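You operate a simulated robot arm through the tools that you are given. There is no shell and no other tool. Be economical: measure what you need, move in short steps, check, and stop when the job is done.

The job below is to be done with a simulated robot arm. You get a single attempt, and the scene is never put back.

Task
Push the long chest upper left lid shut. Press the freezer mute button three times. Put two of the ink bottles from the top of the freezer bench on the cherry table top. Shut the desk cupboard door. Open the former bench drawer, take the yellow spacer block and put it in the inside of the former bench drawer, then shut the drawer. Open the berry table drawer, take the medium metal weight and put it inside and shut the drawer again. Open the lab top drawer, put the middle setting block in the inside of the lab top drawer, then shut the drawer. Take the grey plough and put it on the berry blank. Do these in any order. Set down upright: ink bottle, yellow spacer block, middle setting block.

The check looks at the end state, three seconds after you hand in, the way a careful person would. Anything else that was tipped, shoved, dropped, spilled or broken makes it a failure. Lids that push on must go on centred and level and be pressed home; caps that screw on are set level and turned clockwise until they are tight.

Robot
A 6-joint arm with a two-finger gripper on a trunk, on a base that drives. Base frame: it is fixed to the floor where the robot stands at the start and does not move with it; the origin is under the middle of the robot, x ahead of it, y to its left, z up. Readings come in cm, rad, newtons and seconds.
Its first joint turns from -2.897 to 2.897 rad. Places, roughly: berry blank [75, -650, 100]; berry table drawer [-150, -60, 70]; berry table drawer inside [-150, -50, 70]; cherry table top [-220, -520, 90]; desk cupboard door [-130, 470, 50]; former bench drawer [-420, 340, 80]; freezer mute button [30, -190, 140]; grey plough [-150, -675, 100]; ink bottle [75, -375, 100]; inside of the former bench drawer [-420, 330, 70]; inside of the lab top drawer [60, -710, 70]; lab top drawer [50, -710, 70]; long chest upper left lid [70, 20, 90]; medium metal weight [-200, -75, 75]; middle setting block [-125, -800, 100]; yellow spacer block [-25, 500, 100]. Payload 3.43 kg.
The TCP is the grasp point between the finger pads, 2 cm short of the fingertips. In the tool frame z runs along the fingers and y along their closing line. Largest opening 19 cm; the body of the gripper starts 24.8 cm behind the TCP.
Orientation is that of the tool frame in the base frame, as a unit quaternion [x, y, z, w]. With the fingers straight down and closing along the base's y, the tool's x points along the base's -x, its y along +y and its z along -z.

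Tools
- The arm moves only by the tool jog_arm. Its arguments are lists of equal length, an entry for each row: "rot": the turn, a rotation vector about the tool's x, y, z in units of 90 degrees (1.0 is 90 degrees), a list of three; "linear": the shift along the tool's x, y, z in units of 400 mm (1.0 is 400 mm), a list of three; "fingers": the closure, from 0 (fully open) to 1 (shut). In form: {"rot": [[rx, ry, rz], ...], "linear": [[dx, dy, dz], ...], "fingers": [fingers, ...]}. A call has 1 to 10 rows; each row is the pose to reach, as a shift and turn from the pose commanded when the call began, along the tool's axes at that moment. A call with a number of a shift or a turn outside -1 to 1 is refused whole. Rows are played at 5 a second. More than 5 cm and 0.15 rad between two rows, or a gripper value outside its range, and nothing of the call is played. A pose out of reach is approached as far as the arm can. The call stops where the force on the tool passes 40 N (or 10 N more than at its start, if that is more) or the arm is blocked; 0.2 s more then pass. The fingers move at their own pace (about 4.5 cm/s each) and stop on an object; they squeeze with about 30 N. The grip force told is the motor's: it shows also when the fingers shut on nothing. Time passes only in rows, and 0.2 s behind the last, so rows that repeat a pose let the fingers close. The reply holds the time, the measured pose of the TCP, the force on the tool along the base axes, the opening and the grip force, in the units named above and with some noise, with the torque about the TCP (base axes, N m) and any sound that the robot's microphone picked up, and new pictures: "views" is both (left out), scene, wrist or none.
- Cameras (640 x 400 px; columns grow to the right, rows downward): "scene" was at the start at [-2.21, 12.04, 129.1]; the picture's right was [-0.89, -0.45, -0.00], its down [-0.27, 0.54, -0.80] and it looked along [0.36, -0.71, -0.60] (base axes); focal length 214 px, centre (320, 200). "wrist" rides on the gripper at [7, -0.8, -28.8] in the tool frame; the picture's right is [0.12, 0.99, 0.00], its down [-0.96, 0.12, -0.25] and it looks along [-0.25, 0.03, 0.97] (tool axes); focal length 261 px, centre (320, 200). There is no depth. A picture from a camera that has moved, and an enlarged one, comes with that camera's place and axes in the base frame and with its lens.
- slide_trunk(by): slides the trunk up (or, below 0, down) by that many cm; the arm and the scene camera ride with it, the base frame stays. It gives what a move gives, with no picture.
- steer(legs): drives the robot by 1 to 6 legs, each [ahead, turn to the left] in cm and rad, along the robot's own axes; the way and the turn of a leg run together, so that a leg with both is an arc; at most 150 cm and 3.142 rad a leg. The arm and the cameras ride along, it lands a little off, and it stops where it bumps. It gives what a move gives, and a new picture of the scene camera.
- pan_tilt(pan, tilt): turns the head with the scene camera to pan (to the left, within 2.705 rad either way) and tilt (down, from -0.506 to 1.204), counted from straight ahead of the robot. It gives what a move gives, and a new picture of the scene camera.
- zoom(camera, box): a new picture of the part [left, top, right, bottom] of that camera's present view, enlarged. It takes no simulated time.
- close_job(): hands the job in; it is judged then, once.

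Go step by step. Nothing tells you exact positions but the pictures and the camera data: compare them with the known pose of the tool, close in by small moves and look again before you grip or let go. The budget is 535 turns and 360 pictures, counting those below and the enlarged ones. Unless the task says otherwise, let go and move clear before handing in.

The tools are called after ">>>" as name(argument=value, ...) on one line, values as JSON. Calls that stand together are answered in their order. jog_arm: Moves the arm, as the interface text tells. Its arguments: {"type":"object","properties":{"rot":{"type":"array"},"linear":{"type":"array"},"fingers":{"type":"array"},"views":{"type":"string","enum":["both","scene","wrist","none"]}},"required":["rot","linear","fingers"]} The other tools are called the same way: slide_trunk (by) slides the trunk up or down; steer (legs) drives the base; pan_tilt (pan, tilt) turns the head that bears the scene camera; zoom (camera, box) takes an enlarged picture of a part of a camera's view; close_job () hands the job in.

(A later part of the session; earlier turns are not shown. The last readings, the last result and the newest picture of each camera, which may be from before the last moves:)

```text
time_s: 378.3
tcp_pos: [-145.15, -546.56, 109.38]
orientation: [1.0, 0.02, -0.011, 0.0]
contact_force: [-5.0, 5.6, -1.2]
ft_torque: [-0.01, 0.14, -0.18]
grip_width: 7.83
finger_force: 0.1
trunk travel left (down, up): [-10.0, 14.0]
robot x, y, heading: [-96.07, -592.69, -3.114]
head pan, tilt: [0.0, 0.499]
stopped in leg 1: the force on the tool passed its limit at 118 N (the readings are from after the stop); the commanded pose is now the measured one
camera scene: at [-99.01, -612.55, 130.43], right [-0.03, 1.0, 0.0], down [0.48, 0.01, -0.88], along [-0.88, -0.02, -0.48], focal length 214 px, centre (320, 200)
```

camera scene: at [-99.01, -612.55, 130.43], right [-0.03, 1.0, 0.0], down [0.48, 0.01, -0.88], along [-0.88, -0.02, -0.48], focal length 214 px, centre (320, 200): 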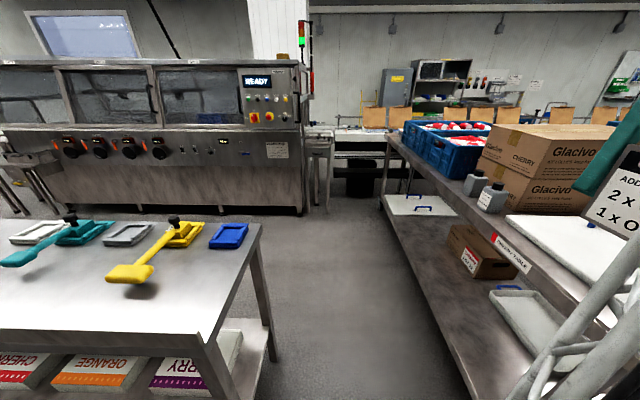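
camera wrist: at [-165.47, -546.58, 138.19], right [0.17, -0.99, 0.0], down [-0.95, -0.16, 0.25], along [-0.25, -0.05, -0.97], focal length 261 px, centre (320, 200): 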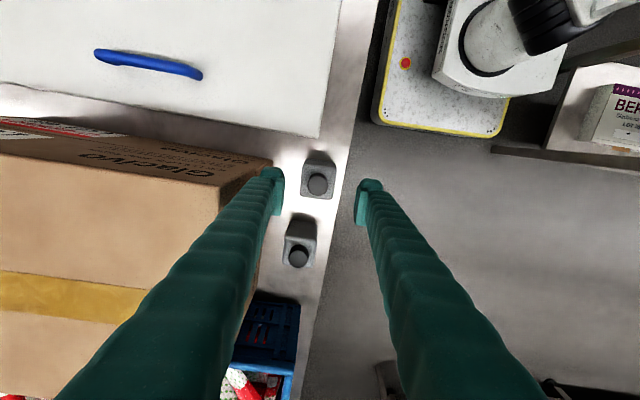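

My jog was refused for a too large step, and the drive then brushed a finger on the sign post; the bottles and sign look unmoved. I move the arm away from the sign first, then clear of the table.

>>> jog_arm(rot=[[0, 0, 0], [0, 0, 0], [0, 0, 0], [0, 0, 0], [0, 0, 0], [0, 0, 0], [0, 0, 0], [0, 0, 0], [0, 0, 0], [0, 0, 0]], linear=[[-0.1, 0, -0.03], [-0.2, 0, -0.06], [-0.2, 0.12, -0.06], [-0.2, 0.24, -0.06], [-0.2, 0.36, -0.06], [-0.2, 0.48, -0.06], [-0.2, 0.6, -0.06], [-0.2, 0.72, -0.06], [-0.2, 0.84, -0.06], [-0.2, 0.96, -0.06]], fingers=[0.57, 0.57, 0.57, 0.57, 0.57, 0.57, 0.57, 0.57, 0.57, 0.57], views="both")

```text
time_s: 380.5
tcp_pos: [-151.54, -585.77, 112.1]
orientation: [1.0, 0.021, -0.01, 0.001]
contact_force: [0.4, 1.2, 0.3]
ft_torque: [-0.13, -0.02, 0.02]
grip_width: 8.17
finger_force: 0.1
trunk travel left (down, up): [-10.0, 14.0]
robot x, y, heading: [-96.11, -592.66, -3.118]
head pan, tilt: [0.0, 0.499]
camera scene: at [-98.99, -612.56, 130.43], right [-0.03, 1.0, 0.0], down [0.48, 0.01, -0.88], along [-0.88, -0.02, -0.48], focal length 214 px, centre (320, 200)
camera wrist: at [-143.92, -584.67, 140.72], right [0.16, -0.99, 0.0], down [-0.95, -0.15, 0.27], along [-0.27, -0.04, -0.96], focal length 261 px, centre (320, 200)
```

scene: 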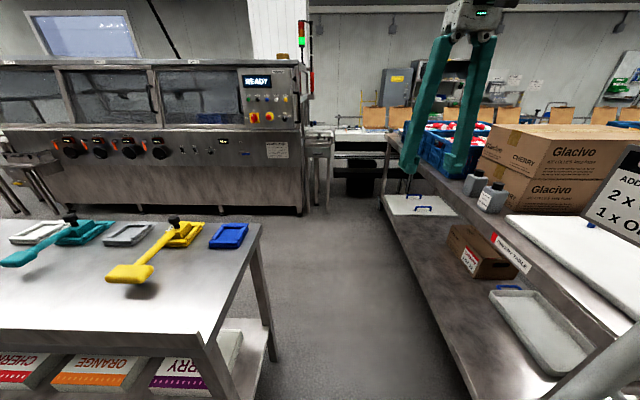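
wrist: 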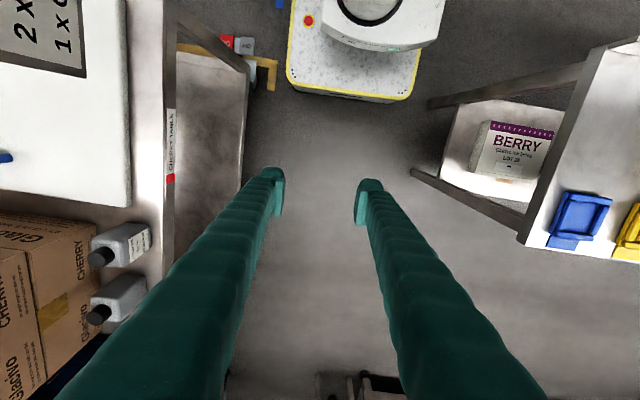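

Everything stands. Now I back out and drive up the aisle.

>>> steer(legs=[[-42, 0], [0, -1.62], [150, 0], [150, 0], [150, 0], [30, 0]])

```text
time_s: 409.7
tcp_pos: [-28.11, -61.94, 112.2]
orientation: [0.713, -0.701, -0.009, -0.008]
contact_force: [-0.1, -0.1, 0.5]
ft_torque: [0.01, -0.04, -0.01]
grip_width: 8.17
finger_force: 0.0
trunk travel left (down, up): [-10.0, 14.0]
robot x, y, heading: [-36.1, -116.89, 1.577]
head pan, tilt: [0.0, 0.499]
camera scene: at [-56.12, -114.04, 130.42], right [1.0, 0.01, 0.0], down [0.0, -0.48, -0.88], along [0.0, 0.88, -0.48], focal length 214 px, centre (320, 200)
```

scene: 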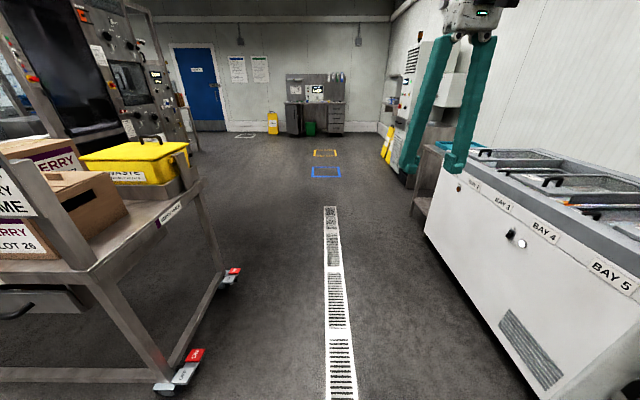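

>>> pan_tilt(pan=1.1, tilt=0.6)

```text
time_s: 411.0
tcp_pos: [-28.21, -61.95, 112.1]
orientation: [0.713, -0.701, -0.009, -0.007]
contact_force: [0.0, -0.6, -0.5]
ft_torque: [-0.02, 0.0, 0.0]
grip_width: 8.16
finger_force: 0.1
trunk travel left (down, up): [-10.0, 14.0]
robot x, y, heading: [-36.08, -117.09, 1.575]
head pan, tilt: [1.1, 0.6]
camera scene: at [-63.96, -119.16, 129.51], right [0.45, 0.89, 0.0], down [0.5, -0.25, -0.83], along [-0.74, 0.37, -0.56], focal length 214 px, centre (320, 200)
```

scene: 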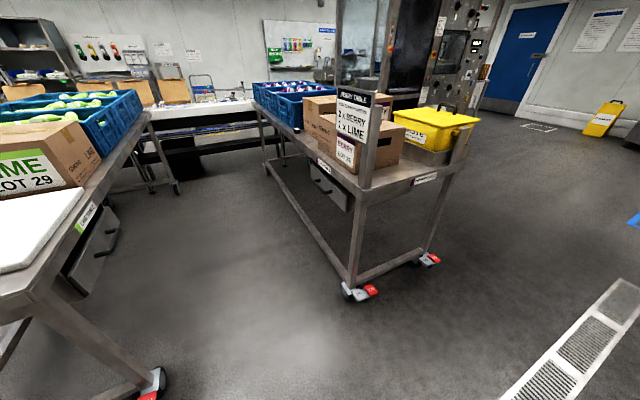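

>>> zoom(camera="scene", box=[230, 60, 490, 220])

```text
2.46 times, centred on (360, 140) of scene
camera zoom: at [-63.96, -119.16, 129.51], right [0.45, 0.89, 0.0], down [0.5, -0.25, -0.83], along [-0.74, 0.37, -0.56], focal length 528 px, centre (222, 348)
```

zoom: 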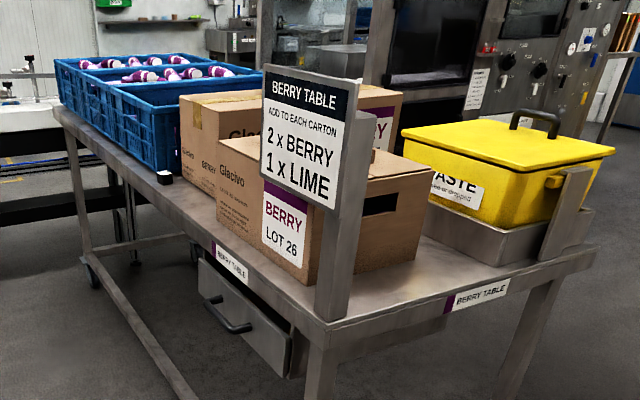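

The berry table drawer faces the gap (handle about (-152,-74,70)); the weight seems to be on the table edge near (-200,-69). I turn toward -x and come to the mouth of the gap.

>>> steer(legs=[[0, 1.567], [36, 0]])

>>> pan_tilt(pan=-0.5, tilt=0.55)

```text
time_s: 417.3
tcp_pos: [-126.11, -106.71, 112.11]
orientation: [1.0, -0.004, -0.011, 0.001]
contact_force: [-0.3, 0.2, 0.0]
ft_torque: [0.02, 0.0, -0.01]
grip_width: 8.19
finger_force: 0.1
trunk travel left (down, up): [-10.0, 14.0]
robot x, y, heading: [-71.31, -116.12, 3.115]
head pan, tilt: [1.1, 0.6]
camera scene: at [-70.08, -144.04, 129.51], right [-0.88, 0.48, 0.0], down [0.27, 0.5, -0.83], along [-0.39, -0.73, -0.56], focal length 214 px, centre (320, 200)
```

scene: 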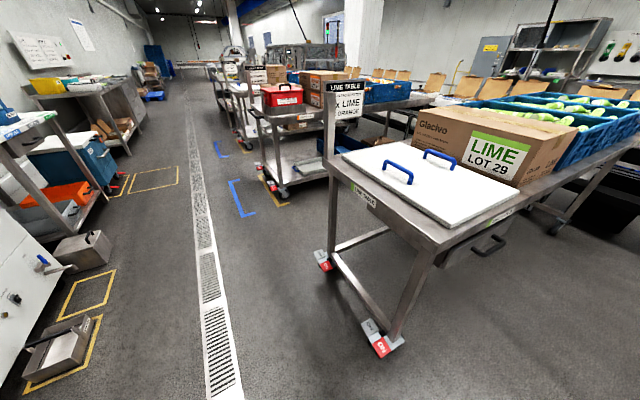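

```text
time_s: 418.9
tcp_pos: [-126.11, -106.76, 112.19]
orientation: [1.0, -0.005, -0.011, 0.001]
contact_force: [1.0, -0.3, -0.1]
ft_torque: [-0.01, 0.0, 0.0]
grip_width: 8.18
finger_force: 0.0
trunk travel left (down, up): [-10.0, 14.0]
robot x, y, heading: [-71.22, -116.26, 3.113]
head pan, tilt: [-0.499, 0.55]
camera scene: at [-73.67, -131.78, 129.96], right [0.5, 0.87, 0.0], down [0.45, -0.26, -0.85], along [-0.74, 0.43, -0.52], focal length 214 px, centre (320, 200)
```

scene: 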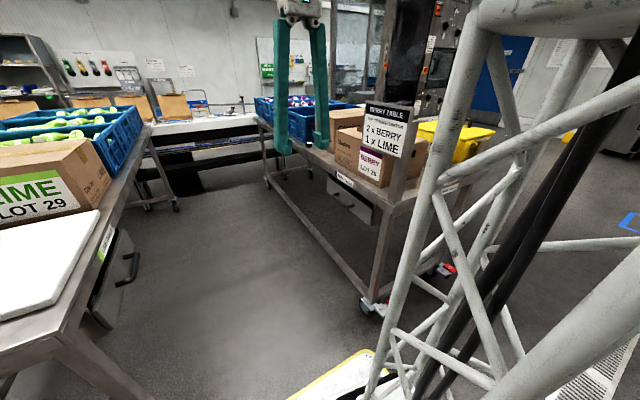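

The handle triangulates to about (-143.5,-79,74). I lower the trunk and turn the tool to point at +y, in front of it.

>>> slide_trunk(by=-10)

>>> jog_arm(rot=[[0.09, 0, 0], [0.18, 0, 0], [0.27, 0, 0], [0.36, 0, 0], [0.45, 0, 0], [0.54, 0, 0], [0.63, 0, 0], [0.72, 0, 0], [0.81, 0, 0], [0.88, 0, 0]], linear=[[-0.044, 0.02, 0.04], [-0.088, 0.04, 0.08], [-0.132, 0.06, 0.12], [-0.176, 0.06, 0.18], [-0.22, 0.06, 0.24], [-0.264, 0.04, 0.3], [-0.308, 0.02, 0.36], [-0.352, 0, 0.42], [-0.396, 0, 0.48], [-0.44, 0, 0.54]], fingers=[0.7, 0.7, 0.7, 0.7, 0.7, 0.7, 0.7, 0.7, 0.7, 0.7], views="both")

```text
time_s: 420.3
tcp_pos: [-126.04, -106.7, 102.13]
orientation: [1.0, -0.005, -0.01, 0.0]
contact_force: [-0.4, -0.8, 0.3]
ft_torque: [0.02, 0.02, 0.0]
grip_width: 8.16
finger_force: 0.0
trunk travel left (down, up): [0.0, 24.0]
robot x, y, heading: [-71.41, -116.29, 3.12]
head pan, tilt: [-0.499, 0.55]
```

```text
time_s: 422.5
tcp_pos: [-144.26, -106.78, 81.03]
orientation: [0.771, -0.011, -0.006, -0.637]
contact_force: [0.7, -0.6, 1.9]
ft_torque: [-0.36, 0.02, 0.16]
grip_width: 5.69
finger_force: 0.1
trunk travel left (down, up): [0.0, 24.0]
robot x, y, heading: [-71.19, -116.04, 3.118]
head pan, tilt: [-0.499, 0.55]
camera scene: at [-73.6, -131.76, 119.98], right [0.5, 0.87, 0.0], down [0.45, -0.26, -0.85], along [-0.74, 0.43, -0.52], focal length 214 px, centre (320, 200)
camera wrist: at [-137.36, -134.95, 87.17], right [0.09, -0.19, -0.98], down [-0.97, -0.26, -0.04], along [-0.24, 0.95, -0.2], focal length 261 px, centre (320, 200)
```

scene: 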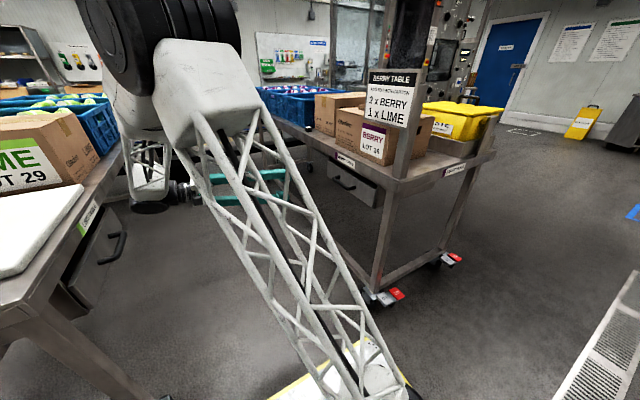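
wrist: 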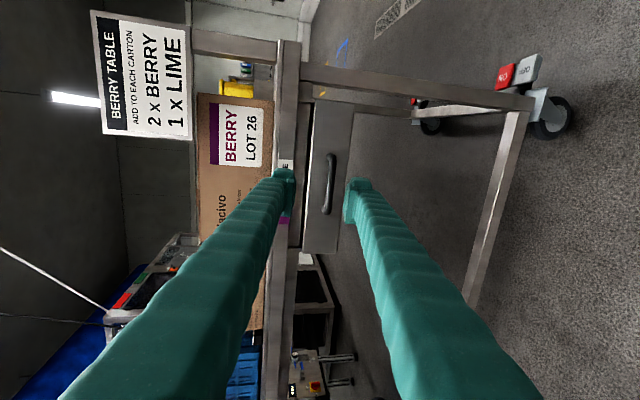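

The tool points at the drawer, 11° down; the handle is at about (-147.8,-77.5,73.2). I approach to 8 cm short.

>>> jog_arm(rot=[[0, 0, 0], [0, 0, 0], [0, 0, 0], [0, 0, 0], [0, 0, 0]], linear=[[-0.018, 0.011, 0.11], [-0.036, 0.022, 0.22], [-0.054, 0.034, 0.33], [-0.072, 0.045, 0.44], [-0.089, 0.056, 0.55]], fingers=[0.7, 0.7, 0.7, 0.7, 0.7], views="wrist")

```text
time_s: 423.7
tcp_pos: [-147.91, -85.42, 74.99]
orientation: [0.771, -0.01, -0.006, -0.637]
contact_force: [-1.0, 0.0, 0.9]
ft_torque: [-0.07, 0.0, 0.02]
grip_width: 5.71
finger_force: 0.0
trunk travel left (down, up): [0.0, 24.0]
robot x, y, heading: [-71.5, -116.44, 3.121]
head pan, tilt: [-0.499, 0.55]
camera wrist: at [-140.92, -113.63, 81.04], right [0.1, -0.19, -0.98], down [-0.97, -0.26, -0.05], along [-0.24, 0.95, -0.21], focal length 261 px, centre (320, 200)
```

wrist: 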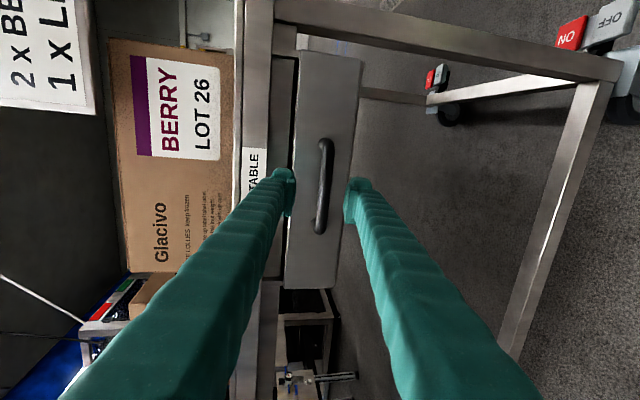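

>>> jog_arm(rot=[[0, 0, 0], [0, 0, 0], [0, 0, 0], [0, 0, 0]], linear=[[0, 0, 0.05], [0, 0, 0.09], [0, 0, 0.12], [0, 0, 0.145]], fingers=[0.7, 0.7, 0.7, 0.7], views="wrist")

```text
time_s: 424.7
tcp_pos: [-147.65, -79.63, 73.71]
orientation: [0.772, -0.011, -0.007, -0.636]
contact_force: [0.5, 0.4, 0.5]
ft_torque: [0.02, 0.0, 0.0]
grip_width: 5.7
finger_force: 0.1
trunk travel left (down, up): [0.0, 24.0]
robot x, y, heading: [-71.03, -116.4, 3.114]
head pan, tilt: [-0.499, 0.55]
camera wrist: at [-140.8, -107.8, 79.83], right [0.1, -0.19, -0.98], down [-0.97, -0.26, -0.04], along [-0.24, 0.95, -0.21], focal length 261 px, centre (320, 200)
```

wrist: 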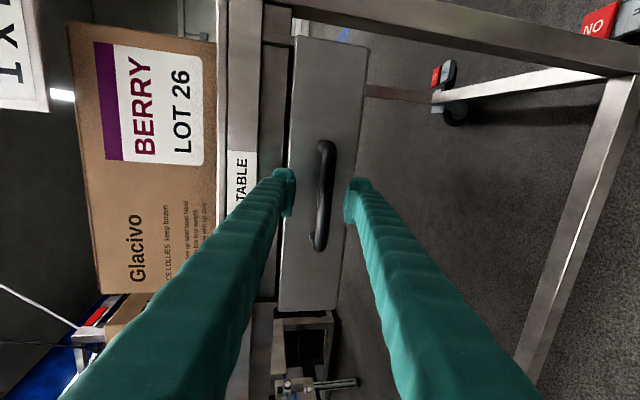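

The apparent size says the bar is about at the grasp point. Closing.

>>> jog_arm(rot=[[0, 0, 0], [0, 0, 0], [0, 0, 0], [0, 0, 0], [0, 0, 0]], linear=[[0, 0, 0.012], [0, 0, 0.012], [0, 0, 0.012], [0, 0, 0.012], [0, 0, 0.012]], fingers=[0.85, 1, 1, 1, 1], views="wrist")

```text
time_s: 425.7
tcp_pos: [-147.98, -79.61, 73.24]
orientation: [0.772, -0.007, -0.006, -0.635]
contact_force: [0.4, -18.8, -11.2]
ft_torque: [-0.34, 0.09, 0.26]
grip_width: 0.01
finger_force: 30.1
trunk travel left (down, up): [0.0, 24.0]
robot x, y, heading: [-71.28, -116.08, 3.127]
head pan, tilt: [-0.499, 0.55]
stopped in row 5: the force on the tool passed its limit at 45 N (the readings are from after the stop); the commanded pose is now the measured one
camera wrist: at [-140.88, -107.71, 79.43], right [0.1, -0.19, -0.98], down [-0.96, -0.26, -0.05], along [-0.25, 0.95, -0.21], focal length 261 px, centre (320, 200)
```

wrist: 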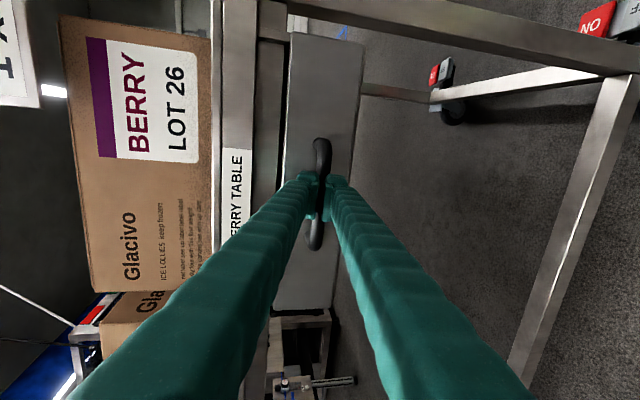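

They closed just in front of the bar. I back off, reopen, and go about 2.5 cm farther.

>>> jog_arm(rot=[[0, 0, 0], [0, 0, 0], [0, 0, 0], [0, 0, 0], [0, 0, 0], [0, 0, 0], [0, 0, 0]], linear=[[0, 0, -0.05], [0, 0, -0.06], [0, 0, -0.06], [0, 0, -0.06], [0, 0, 0], [0, 0, 0.04], [0, 0, 0.07]], fingers=[1, 0.7, 0.7, 0.7, 0.7, 0.7, 0.7], views="wrist")

```text
time_s: 427.3
tcp_pos: [-147.72, -76.55, 72.68]
orientation: [0.772, -0.008, -0.005, -0.635]
contact_force: [0.5, -0.2, 0.1]
ft_torque: [-0.02, 0.0, 0.01]
grip_width: 5.68
finger_force: 0.0
trunk travel left (down, up): [0.0, 24.0]
robot x, y, heading: [-71.4, -116.31, 3.122]
head pan, tilt: [-0.499, 0.55]
camera wrist: at [-140.78, -104.82, 78.96], right [0.1, -0.19, -0.98], down [-0.96, -0.26, -0.05], along [-0.25, 0.95, -0.21], focal length 261 px, centre (320, 200)
```

wrist: 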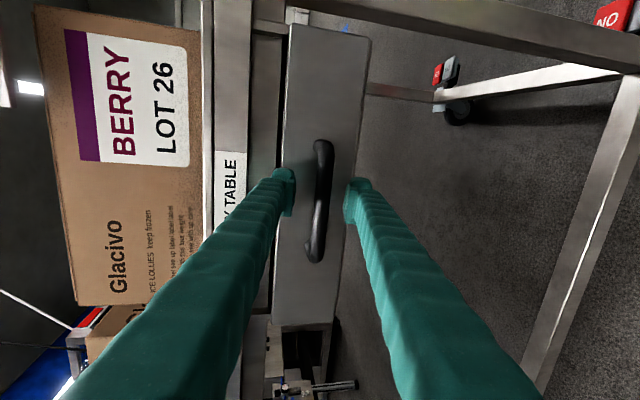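

>>> jog_arm(rot=[[0, 0, 0], [0, 0, 0], [0, 0, 0], [0, 0, 0], [0, 0, 0]], linear=[[0, 0, 0.01], [0, 0, 0.01], [0, 0, 0.01], [0, 0, 0.01], [0, 0, 0.01]], fingers=[0.85, 1, 1, 1, 1], views="wrist")

```text
time_s: 428.5
tcp_pos: [-147.72, -76.31, 72.48]
orientation: [0.773, -0.008, -0.005, -0.635]
contact_force: [6.9, -5.0, -36.8]
ft_torque: [0.33, -1.69, 0.64]
grip_width: 1.33
finger_force: 45.1
trunk travel left (down, up): [0.0, 24.0]
robot x, y, heading: [-71.22, -115.9, 3.12]
head pan, tilt: [-0.499, 0.55]
camera wrist: at [-140.82, -104.37, 78.7], right [0.1, -0.19, -0.98], down [-0.96, -0.26, -0.05], along [-0.24, 0.95, -0.21], focal length 261 px, centre (320, 200)
```

wrist: 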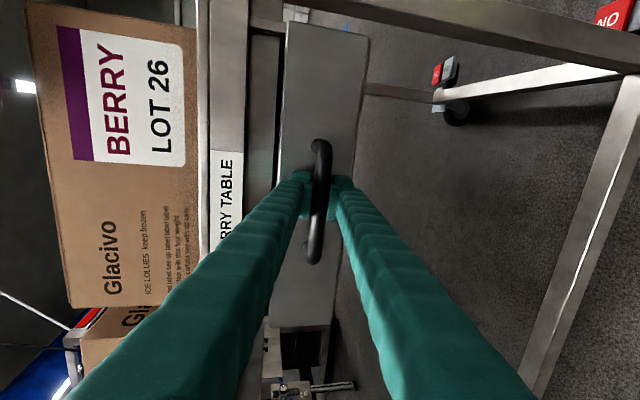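

Held (1.3 cm). I ease down and pull along -y, about 18 cm.

>>> jog_arm(rot=[[0, 0, 0], [0, 0, 0], [0, 0, 0], [0, 0, 0], [0, 0, 0], [0, 0, 0], [0, 0, 0], [0, 0, 0]], linear=[[0, 0.013, -0.01], [0, 0.02, -0.04], [0, 0.028, -0.08], [0, 0.038, -0.13], [0, 0.048, -0.18], [0, 0.058, -0.23], [0, 0.068, -0.28], [0, 0.077, -0.33]], fingers=[1, 1, 1, 1, 1, 1, 1, 1], views="both")

```text
time_s: 430.3
tcp_pos: [-147.85, -88.57, 72.38]
orientation: [0.772, -0.009, -0.007, -0.636]
contact_force: [9.2, 0.3, 21.0]
ft_torque: [-0.26, -1.54, 1.78]
grip_width: 1.38
finger_force: 45.4
trunk travel left (down, up): [0.0, 24.0]
robot x, y, heading: [-71.18, -116.48, 3.121]
head pan, tilt: [-0.499, 0.55]
stopped in row 8: the force on the tool passed its limit at 49 N (the readings are from after the stop); the commanded pose is now the measured one
camera scene: at [-73.52, -131.82, 119.93], right [0.5, 0.87, 0.0], down [0.45, -0.26, -0.85], along [-0.74, 0.42, -0.52], focal length 214 px, centre (320, 200)
camera wrist: at [-140.85, -116.82, 78.47], right [0.1, -0.19, -0.98], down [-0.96, -0.26, -0.05], along [-0.24, 0.95, -0.21], focal length 261 px, centre (320, 200)
```

scene: 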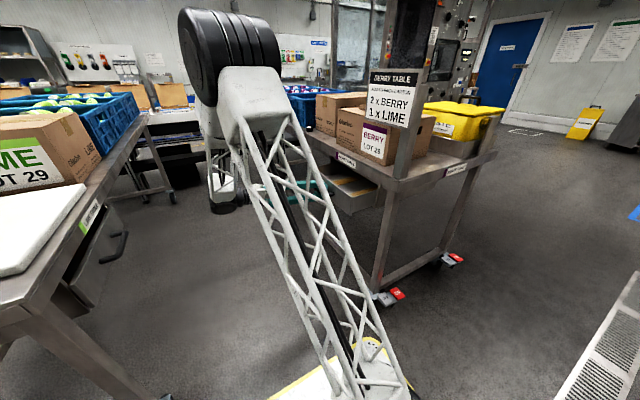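
wrist: 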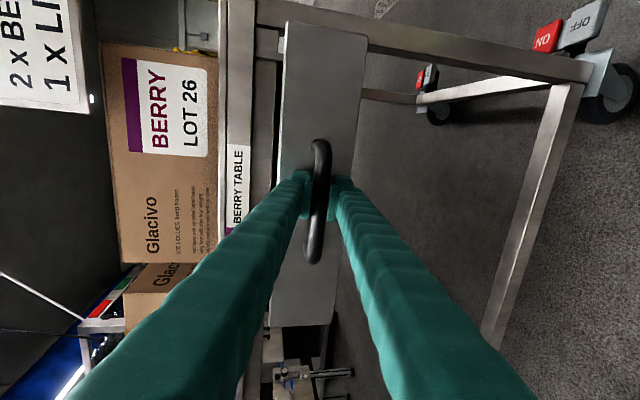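

12 cm open. A little more, with a slight lift to relieve the vertical strain.

>>> jog_arm(rot=[[0, 0, 0], [0, 0, 0], [0, 0, 0], [0, 0, 0], [0, 0, 0]], linear=[[0, -0.008, 0], [0, -0.004, -0.04], [0, 0.004, -0.08], [0, 0.011, -0.12], [0, 0.019, -0.16]], fingers=[1, 1, 1, 1, 1], views="scene")

```text
time_s: 431.2
tcp_pos: [-147.84, -92.99, 72.39]
orientation: [0.772, -0.007, -0.005, -0.635]
contact_force: [2.5, -2.1, -14.6]
ft_torque: [-0.01, -1.46, 1.69]
grip_width: 1.34
finger_force: 45.3
trunk travel left (down, up): [0.0, 24.0]
robot x, y, heading: [-71.29, -116.35, 3.126]
head pan, tilt: [-0.499, 0.55]
stopped in row 4: the force on the tool passed its limit at 43 N (the readings are from after the stop); the commanded pose is now the measured one
camera scene: at [-73.63, -131.79, 119.98], right [0.5, 0.87, 0.0], down [0.45, -0.26, -0.85], along [-0.74, 0.42, -0.52], focal length 214 px, centre (320, 200)
```

scene: 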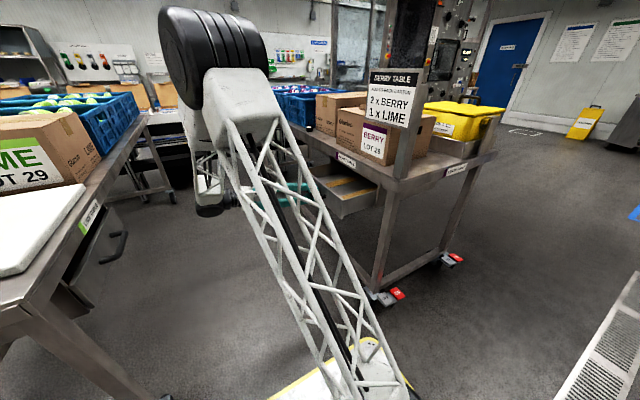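

>>> jog_arm(rot=[[0, 0, 0], [0, 0, 0], [0, 0, 0], [0, 0, 0], [0, 0, 0]], linear=[[0, 0.006, 0], [0, 0.01, -0.025], [0, 0.016, -0.055], [0, 0.022, -0.085], [0, 0.028, -0.115]], fingers=[1, 1, 1, 1, 1], views="none")

```text
time_s: 432.4
tcp_pos: [-147.94, -97.81, 72.4]
orientation: [0.773, -0.009, -0.003, -0.635]
contact_force: [16.1, -1.0, -11.5]
ft_torque: [0.13, -1.81, 0.32]
grip_width: 1.35
finger_force: 45.1
trunk travel left (down, up): [0.0, 24.0]
robot x, y, heading: [-71.23, -116.46, 3.118]
head pan, tilt: [-0.499, 0.55]
```

About 21 cm open. I release, back off and lift, turning the tool down again.

>>> jog_arm(rot=[[0, 0, 0], [0, 0, 0], [0, 0, 0], [0, 0, 0], [0, 0, 0]], linear=[[0, 0, 0], [0, 0, 0], [0, 0, -0.05], [0, 0, -0.11], [0, 0, -0.16]], fingers=[0.7, 0.7, 0.7, 0.7, 0.7], views="wrist")

```text
time_s: 433.6
tcp_pos: [-147.87, -103.86, 73.71]
orientation: [0.772, -0.008, -0.004, -0.635]
contact_force: [-0.1, 0.5, 0.0]
ft_torque: [-0.02, 0.0, -0.01]
grip_width: 5.68
finger_force: 0.1
trunk travel left (down, up): [0.0, 24.0]
robot x, y, heading: [-71.45, -116.32, 3.122]
head pan, tilt: [-0.499, 0.55]
camera wrist: at [-141.06, -132.0, 79.92], right [0.1, -0.19, -0.98], down [-0.97, -0.26, -0.05], along [-0.24, 0.95, -0.21], focal length 261 px, centre (320, 200)
```

wrist: 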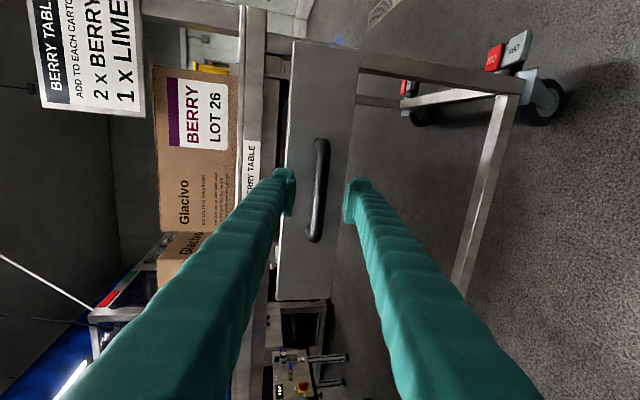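

>>> slide_trunk(by=10)

>>> jog_arm(rot=[[-0.05, 0, 0], [-0.14, 0, 0], [-0.23, 0, 0], [-0.32, 0, 0], [-0.41, 0, 0], [-0.5, 0, 0], [-0.59, 0, 0], [-0.68, 0, 0], [-0.77, 0, 0], [-0.86, 0, 0]], linear=[[0, -0.08, 0], [0, -0.16, 0], [0, -0.24, 0], [0.03, -0.32, 0], [0.06, -0.4, 0], [0.09, -0.48, 0], [0.12, -0.56, 0], [0.15, -0.64, 0], [0.18, -0.7, 0], [0.2, -0.75, 0]], fingers=[0.7, 0.7, 0.7, 0.7, 0.7, 0.7, 0.7, 0.7, 0.7, 0.7], views="both")

```text
time_s: 435.0
tcp_pos: [-148.11, -103.9, 83.59]
orientation: [0.772, -0.008, -0.004, -0.635]
contact_force: [-0.3, -0.5, 0.3]
ft_torque: [-0.01, -0.01, 0.0]
grip_width: 5.71
finger_force: 0.0
trunk travel left (down, up): [-10.0, 14.0]
robot x, y, heading: [-71.33, -115.96, 3.117]
head pan, tilt: [-0.499, 0.55]
```

```text
time_s: 437.2
tcp_pos: [-139.53, -98.1, 112.78]
orientation: [1.0, -0.003, -0.01, -0.011]
contact_force: [-1.0, -1.4, -0.7]
ft_torque: [0.21, -0.03, 0.01]
grip_width: 5.71
finger_force: 0.1
trunk travel left (down, up): [-10.0, 14.0]
robot x, y, heading: [-71.36, -116.52, 3.119]
head pan, tilt: [-0.499, 0.55]
camera scene: at [-73.59, -131.84, 129.95], right [0.5, 0.87, 0.0], down [0.45, -0.26, -0.85], along [-0.74, 0.42, -0.52], focal length 214 px, centre (320, 200)
camera wrist: at [-132.0, -97.98, 141.5], right [0.11, -0.99, -0.03], down [-0.96, -0.12, 0.26], along [-0.26, -0.01, -0.96], focal length 261 px, centre (320, 200)
```

scene: 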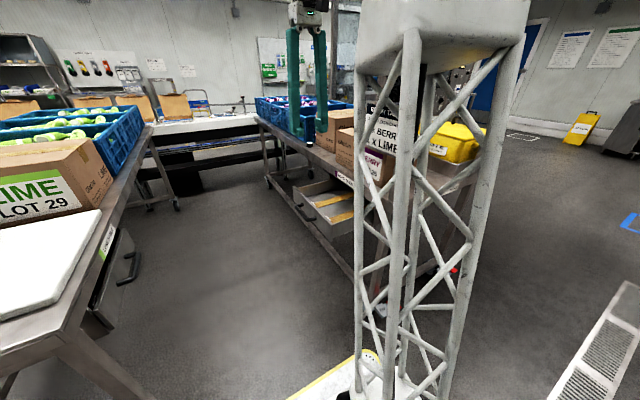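
wrist: 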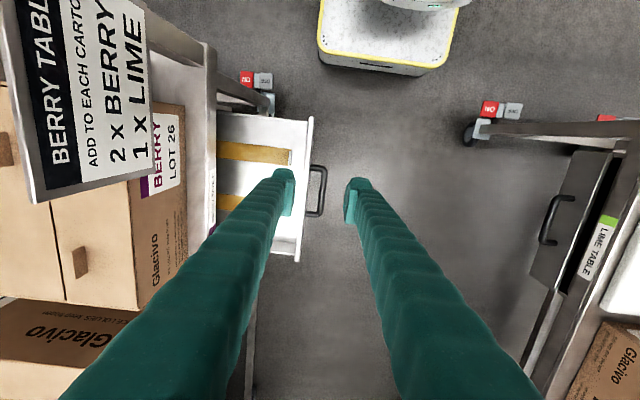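

The drawer is open, with two yellow strips inside. I drive on into the gap beside the weight, keeping clear of the open drawer.

>>> steer(legs=[[0, 0.11], [40, 0]])

>>> pan_tilt(pan=-0.4, tilt=0.55)

```text
time_s: 440.2
tcp_pos: [-181.51, -108.93, 112.83]
orientation: [0.999, 0.051, -0.011, -0.012]
contact_force: [0.1, 0.0, -0.5]
ft_torque: [0.01, 0.01, -0.01]
grip_width: 5.7
finger_force: 0.1
trunk travel left (down, up): [-10.0, 14.0]
robot x, y, heading: [-111.9, -119.72, -3.056]
head pan, tilt: [-0.499, 0.55]
camera scene: at [-112.3, -135.46, 129.96], right [0.4, 0.92, 0.0], down [0.48, -0.21, -0.85], along [-0.78, 0.34, -0.52], focal length 214 px, centre (320, 200)
```

scene: 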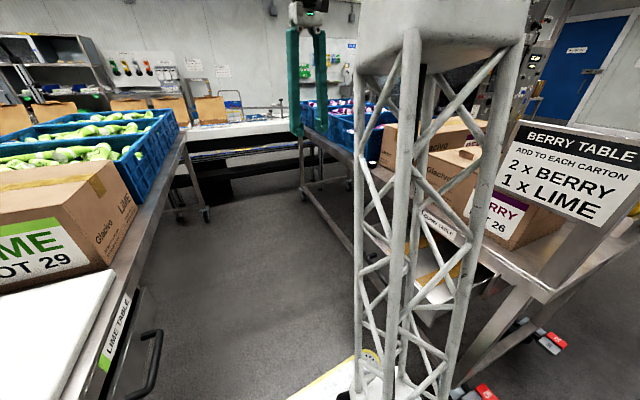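

```text
time_s: 440.9
tcp_pos: [-181.58, -108.99, 112.75]
orientation: [0.999, 0.051, -0.01, -0.012]
contact_force: [-0.7, 0.7, -1.0]
ft_torque: [-0.05, -0.01, 0.04]
grip_width: 5.69
finger_force: 0.1
trunk travel left (down, up): [-10.0, 14.0]
robot x, y, heading: [-111.88, -119.92, -3.052]
head pan, tilt: [-0.4, 0.55]
camera scene: at [-112.62, -136.29, 129.96], right [0.31, 0.95, 0.0], down [0.5, -0.16, -0.85], along [-0.81, 0.26, -0.52], focal length 214 px, centre (320, 200)
```

scene: 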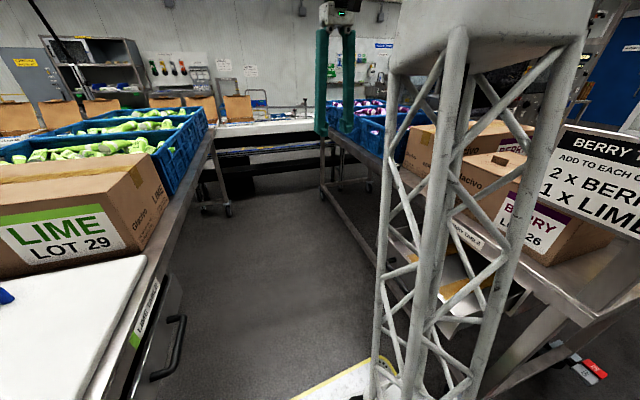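

>>> zoom(camera="scene", box=[330, 110, 490, 210])

```text
4.00 times, centred on (410, 160) of scene
camera zoom: at [-112.62, -136.29, 129.96], right [0.31, 0.95, 0.0], down [0.5, -0.16, -0.85], along [-0.81, 0.26, -0.52], focal length 858 px, centre (-40, 360)
```

zoom: 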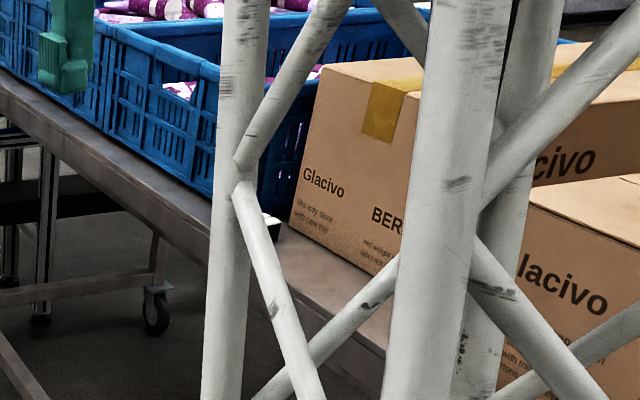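

>>> steer(legs=[[22, 0]])

```text
time_s: 442.6
tcp_pos: [-203.53, -110.64, 112.86]
orientation: [0.999, 0.048, -0.011, -0.012]
contact_force: [-0.1, -0.7, 0.3]
ft_torque: [-0.02, 0.05, 0.02]
grip_width: 5.68
finger_force: 0.1
trunk travel left (down, up): [-10.0, 14.0]
robot x, y, heading: [-133.74, -121.57, -3.062]
head pan, tilt: [-0.4, 0.55]
camera scene: at [-134.62, -138.18, 129.96], right [0.31, 0.95, 0.0], down [0.5, -0.16, -0.85], along [-0.81, 0.26, -0.52], focal length 214 px, centre (320, 200)
```

scene: 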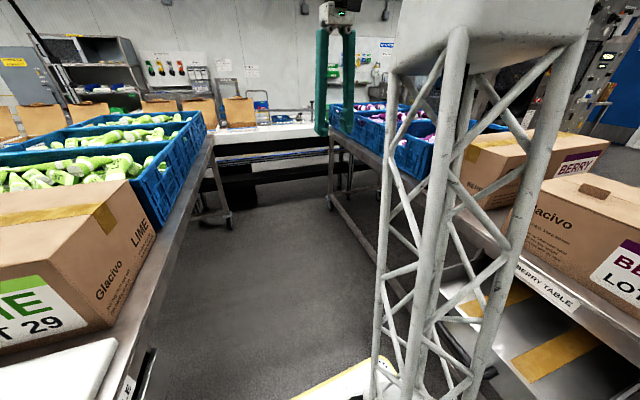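

>>> jog_arm(rot=[[0, 0, 0], [0, 0, 0], [0, 0, 0], [0, 0, 0], [0, 0, 0], [0, 0, 0], [0, 0, 0]], linear=[[0.03, -0.11, 0], [0.06, -0.22, 0], [0.09, -0.33, 0], [0.12, -0.44, 0], [0.15, -0.55, 0], [0.18, -0.66, 0], [0.2, -0.77, 0]], fingers=[0.4, 0.4, 0.4, 0.4, 0.4, 0.4, 0.4], views="wrist")

>>> zoom(camera="wrist", box=[230, 100, 410, 250])

```text
time_s: 444.2
tcp_pos: [-198.65, -79.34, 113.67]
orientation: [0.999, 0.049, -0.01, -0.013]
contact_force: [0.2, -0.4, -0.2]
ft_torque: [0.18, 0.02, -0.01]
grip_width: 11.4
finger_force: 0.1
trunk travel left (down, up): [-10.0, 14.0]
robot x, y, heading: [-133.59, -121.71, -3.056]
head pan, tilt: [-0.4, 0.55]
camera wrist: at [-191.03, -78.47, 142.31], right [0.22, -0.98, -0.03], down [-0.94, -0.22, 0.26], along [-0.26, -0.03, -0.96], focal length 261 px, centre (320, 200)
```

wrist: 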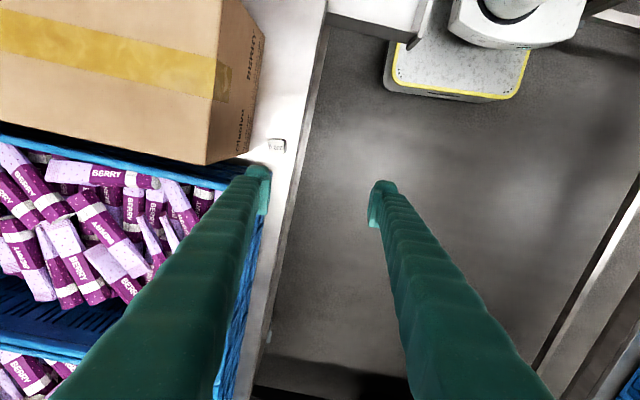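

```text
2.67 times, centred on (320, 175) of wrist
camera zoom: at [-191.03, -78.47, 142.31], right [0.22, -0.98, -0.03], down [-0.94, -0.22, 0.26], along [-0.26, -0.03, -0.96], focal length 695 px, centre (320, 267)
```

zoom: 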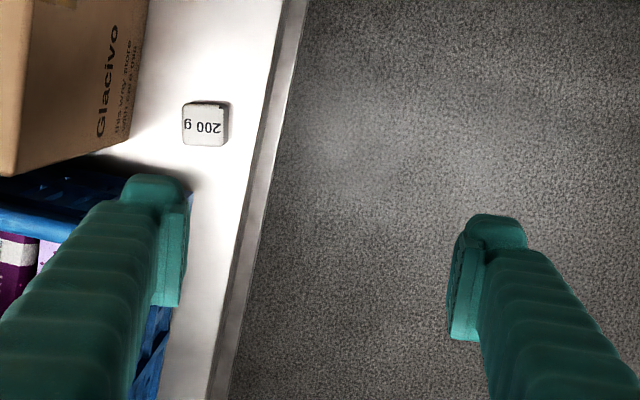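

A 200 g metal weight stands on the table edge at about (-196.3,-69.3), close to a carton and crate. I come above it with a narrow opening and the hand tilted slightly away from the carton.

>>> jog_arm(rot=[[0.02, 0, -0.02], [0.05, 0, -0.04], [0.08, 0, -0.06], [0.09, 0, -0.07], [0.09, 0, -0.07]], linear=[[0.025, -0.07, 0.0], [0.05, -0.14, 0.03], [0.075, -0.2, 0.1], [0.098, -0.234, 0.18], [0.098, -0.234, 0.26]], fingers=[0.6, 0.72, 0.72, 0.72, 0.72], views="wrist")

>>> zoom(camera="wrist", box=[230, 100, 410, 250])

```text
time_s: 445.4
tcp_pos: [-195.73, -69.35, 103.3]
orientation: [0.991, 0.103, -0.013, -0.084]
contact_force: [0.7, -0.8, -0.7]
ft_torque: [0.01, 0.06, 0.01]
grip_width: 5.35
finger_force: 0.0
trunk travel left (down, up): [-10.0, 14.0]
robot x, y, heading: [-133.38, -122.08, -3.059]
head pan, tilt: [-0.4, 0.55]
camera wrist: at [-187.76, -71.81, 131.63], right [0.32, -0.93, -0.17], down [-0.91, -0.35, 0.23], along [-0.28, 0.08, -0.96], focal length 261 px, centre (320, 200)
```

wrist: 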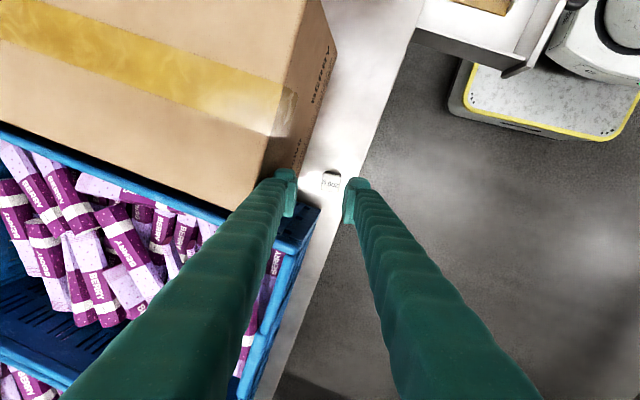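

```text
2.67 times, centred on (320, 175) of wrist
camera zoom: at [-187.76, -71.81, 131.63], right [0.32, -0.93, -0.17], down [-0.91, -0.35, 0.23], along [-0.28, 0.08, -0.96], focal length 695 px, centre (320, 267)
```

zoom: 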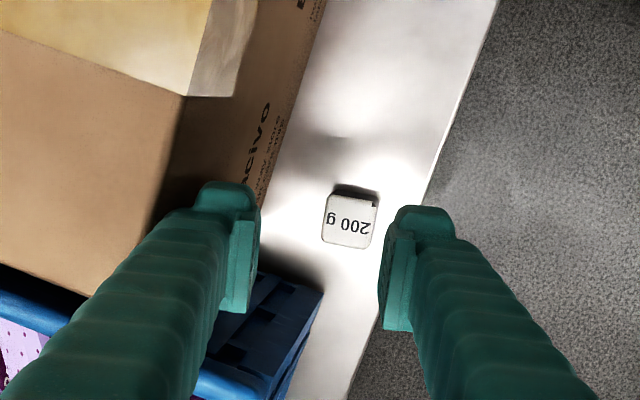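

The weight is centred between the fingers with a little room to the carton. I go straight down.

>>> jog_arm(rot=[[0, 0, 0], [0, 0, 0], [0, 0, 0], [0, 0, 0], [0, 0, 0]], linear=[[-0.001, 0.012, 0.08], [-0.002, 0.024, 0.16], [-0.004, 0.034, 0.23], [-0.005, 0.041, 0.28], [-0.006, 0.045, 0.305]], fingers=[0.72, 0.72, 0.72, 0.72, 0.72], views="wrist")

>>> zoom(camera="wrist", box=[230, 100, 410, 250])

```text
time_s: 446.6
tcp_pos: [-196.11, -69.16, 90.84]
orientation: [0.991, 0.102, -0.012, -0.083]
contact_force: [0.8, 0.7, -0.1]
ft_torque: [0.0, 0.03, -0.05]
grip_width: 5.31
finger_force: 0.0
trunk travel left (down, up): [-10.0, 14.0]
robot x, y, heading: [-134.0, -121.97, -3.055]
head pan, tilt: [-0.4, 0.55]
camera wrist: at [-188.24, -71.55, 119.33], right [0.32, -0.93, -0.17], down [-0.91, -0.35, 0.23], along [-0.28, 0.08, -0.96], focal length 261 px, centre (320, 200)
```

wrist: 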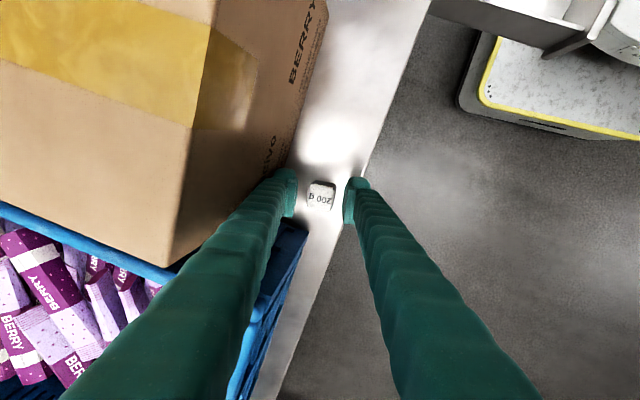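

```text
2.67 times, centred on (320, 175) of wrist
camera zoom: at [-188.24, -71.55, 119.33], right [0.32, -0.93, -0.17], down [-0.91, -0.35, 0.23], along [-0.28, 0.08, -0.96], focal length 695 px, centre (320, 267)
```

zoom: 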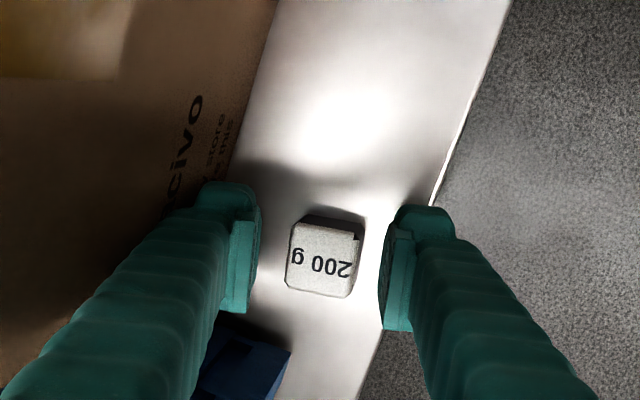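

>>> jog_arm(rot=[[0, 0, 0], [0, 0, 0], [0, 0, 0], [0, 0, 0], [0, 0, 0], [0, 0, 0], [0, 0, 0]], linear=[[0, 0.002, 0.012], [0, 0.004, 0.022], [0, 0.004, 0.022], [0, 0.004, 0.022], [0, 0.004, 0.022], [0, 0.004, 0.022], [0, 0.004, 0.022]], fingers=[0.72, 0.72, 0.85, 1, 1, 1, 1], views="wrist")

```text
time_s: 447.9
tcp_pos: [-196.06, -68.78, 90.71]
orientation: [0.991, 0.102, -0.017, -0.087]
contact_force: [2.5, -3.9, 37.9]
ft_torque: [0.52, -0.06, -0.04]
grip_width: 1.06
finger_force: 29.8
trunk travel left (down, up): [-10.0, 14.0]
robot x, y, heading: [-133.62, -121.65, -3.058]
head pan, tilt: [-0.4, 0.55]
stopped in row 6: the force on the tool passed its limit at 43 N (the readings are from after the stop); the commanded pose is now the measured one
camera wrist: at [-188.08, -71.63, 119.16], right [0.31, -0.93, -0.18], down [-0.91, -0.35, 0.24], along [-0.28, 0.09, -0.95], focal length 261 px, centre (320, 200)
```

wrist: 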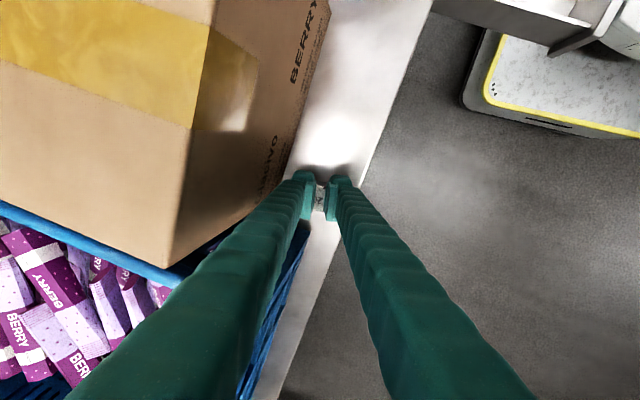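

The fingertips slid onto the weight's top, so it's lower than I thought. I rise, reopen, and check.

>>> jog_arm(rot=[[0, 0, 0], [0, 0, 0], [0, 0, 0], [0, 0, 0], [0, 0, 0]], linear=[[0, 0, -0.03], [0, 0, -0.05], [0, 0, -0.05], [0, 0, -0.05], [0, 0, -0.05]], fingers=[0.9, 0.72, 0.72, 0.72, 0.72], views="none")

>>> zoom(camera="wrist", box=[230, 100, 410, 250])

```text
time_s: 449.1
tcp_pos: [-196.14, -69.29, 92.37]
orientation: [0.991, 0.101, -0.014, -0.085]
contact_force: [0.2, -0.1, 0.0]
ft_torque: [-0.01, 0.0, 0.01]
grip_width: 5.32
finger_force: 0.0
trunk travel left (down, up): [-10.0, 14.0]
robot x, y, heading: [-133.59, -121.63, -3.058]
head pan, tilt: [-0.4, 0.55]
```

```text
2.67 times, centred on (320, 175) of wrist
camera zoom: at [-188.06, -71.83, 120.73], right [0.32, -0.93, -0.17], down [-0.91, -0.35, 0.23], along [-0.28, 0.08, -0.96], focal length 695 px, centre (320, 267)
```

zoom: 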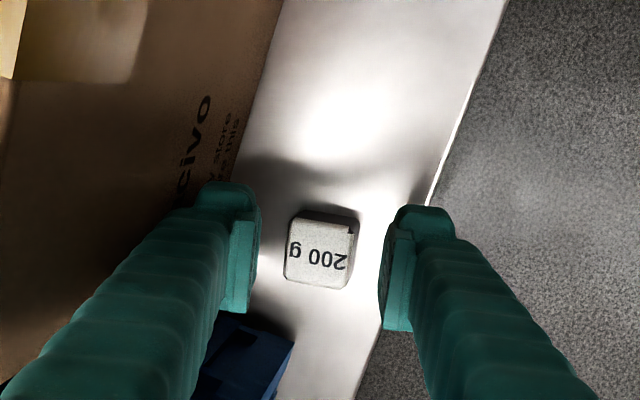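

>>> jog_arm(rot=[[0, 0, 0], [0, 0, 0], [0, 0, 0], [0, 0, 0], [0, 0, 0], [0, 0, 0], [0, 0, 0], [0, 0, 0], [0, 0, 0]], linear=[[0, 0.005, 0.03], [0, 0.0085, 0.05], [0, 0.01, 0.06], [0, 0.0115, 0.067], [0, 0.013, 0.074], [0, 0.014, 0.081], [0, 0.0155, 0.088], [0, 0.0165, 0.095], [0, 0.0175, 0.102]], fingers=[0.72, 0.72, 0.72, 0.72, 0.72, 0.72, 0.72, 0.72, 0.72], views="wrist")

```text
time_s: 451.1
tcp_pos: [-196.12, -69.23, 88.61]
orientation: [0.991, 0.102, -0.016, -0.087]
contact_force: [0.0, -3.9, 32.0]
ft_torque: [-1.2, -0.43, -0.09]
grip_width: 5.29
finger_force: 0.1
trunk travel left (down, up): [-10.0, 14.0]
robot x, y, heading: [-133.45, -121.94, -3.06]
head pan, tilt: [-0.4, 0.55]
camera wrist: at [-188.09, -71.89, 116.97], right [0.32, -0.93, -0.18], down [-0.91, -0.35, 0.24], along [-0.28, 0.08, -0.96], focal length 261 px, centre (320, 200)
```

wrist: 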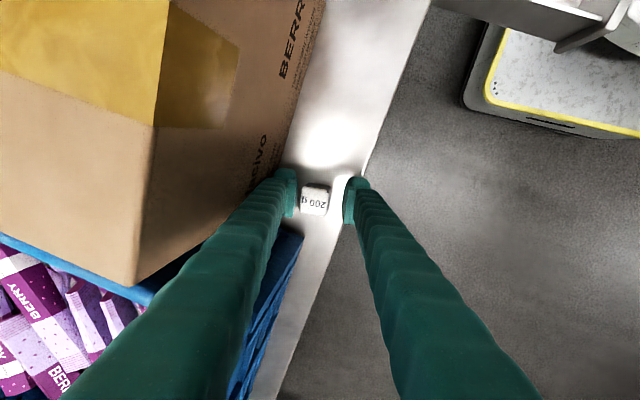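

The lower fingertip touches the table (z≈86.2). I ease up a touch and close.

>>> jog_arm(rot=[[0, 0, 0], [0, 0, 0], [0, 0, 0], [0, 0, 0], [0, 0, 0], [0, 0, 0]], linear=[[0, -0.002, -0.01], [0, -0.002, -0.012], [0, -0.002, -0.012], [0, -0.002, -0.012], [0, -0.002, -0.012], [0, -0.002, -0.012]], fingers=[0.72, 0.85, 1, 1, 1, 1], views="wrist")

```text
time_s: 452.5
tcp_pos: [-196.3, -69.2, 88.7]
orientation: [0.991, 0.102, -0.013, -0.085]
contact_force: [0.8, 0.0, -0.7]
ft_torque: [0.01, 0.0, -0.01]
grip_width: 3.15
finger_force: 30.0
trunk travel left (down, up): [-10.0, 14.0]
robot x, y, heading: [-133.63, -121.73, -3.059]
head pan, tilt: [-0.4, 0.55]
camera wrist: at [-188.26, -71.81, 117.18], right [0.32, -0.93, -0.17], down [-0.91, -0.35, 0.23], along [-0.28, 0.08, -0.96], focal length 261 px, centre (320, 200)
```

wrist: 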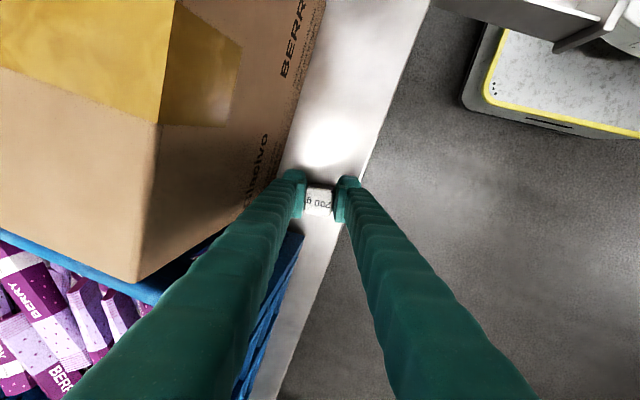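

Held (3.15 cm). I lift straight up and bring it away from the table.

>>> jog_arm(rot=[[0, 0, 0], [0, 0, 0], [0, 0, 0], [0, 0, 0], [0, 0, 0], [-0.02, 0, 0], [-0.04, 0, 0], [-0.06, 0, 0], [-0.08, 0, 0], [-0.09, 0, 0]], linear=[[0, -0.017, -0.1], [0, -0.035, -0.2], [0, -0.054, -0.31], [0, -0.073, -0.42], [0, -0.09, -0.52], [0, 0.02, -0.54], [0, 0.13, -0.54], [0, 0.24, -0.55], [0, 0.35, -0.56], [0, 0.46, -0.57]], fingers=[1, 1, 1, 1, 1, 1, 1, 1, 1, 1], views="wrist")

```text
time_s: 454.7
tcp_pos: [-191.39, -91.19, 107.9]
orientation: [0.995, 0.102, -0.007, -0.015]
contact_force: [0.3, 1.9, -2.0]
ft_torque: [-0.14, -0.08, 0.01]
grip_width: 3.12
finger_force: 30.1
trunk travel left (down, up): [-10.0, 14.0]
robot x, y, heading: [-133.55, -121.73, -3.059]
head pan, tilt: [-0.4, 0.55]
camera wrist: at [-184.19, -89.84, 136.64], right [0.32, -0.95, -0.03], down [-0.91, -0.32, 0.25], along [-0.25, -0.05, -0.97], focal length 261 px, centre (320, 200)
```

wrist: 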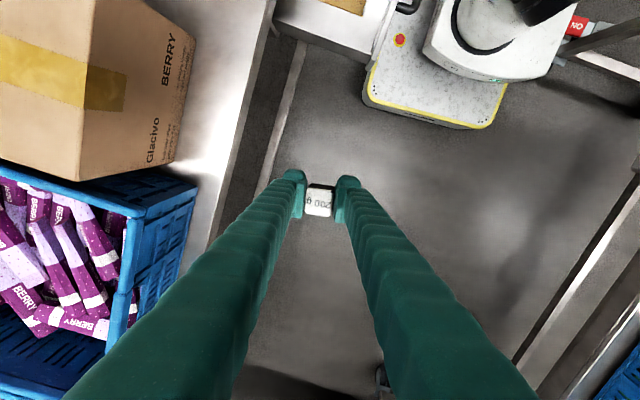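

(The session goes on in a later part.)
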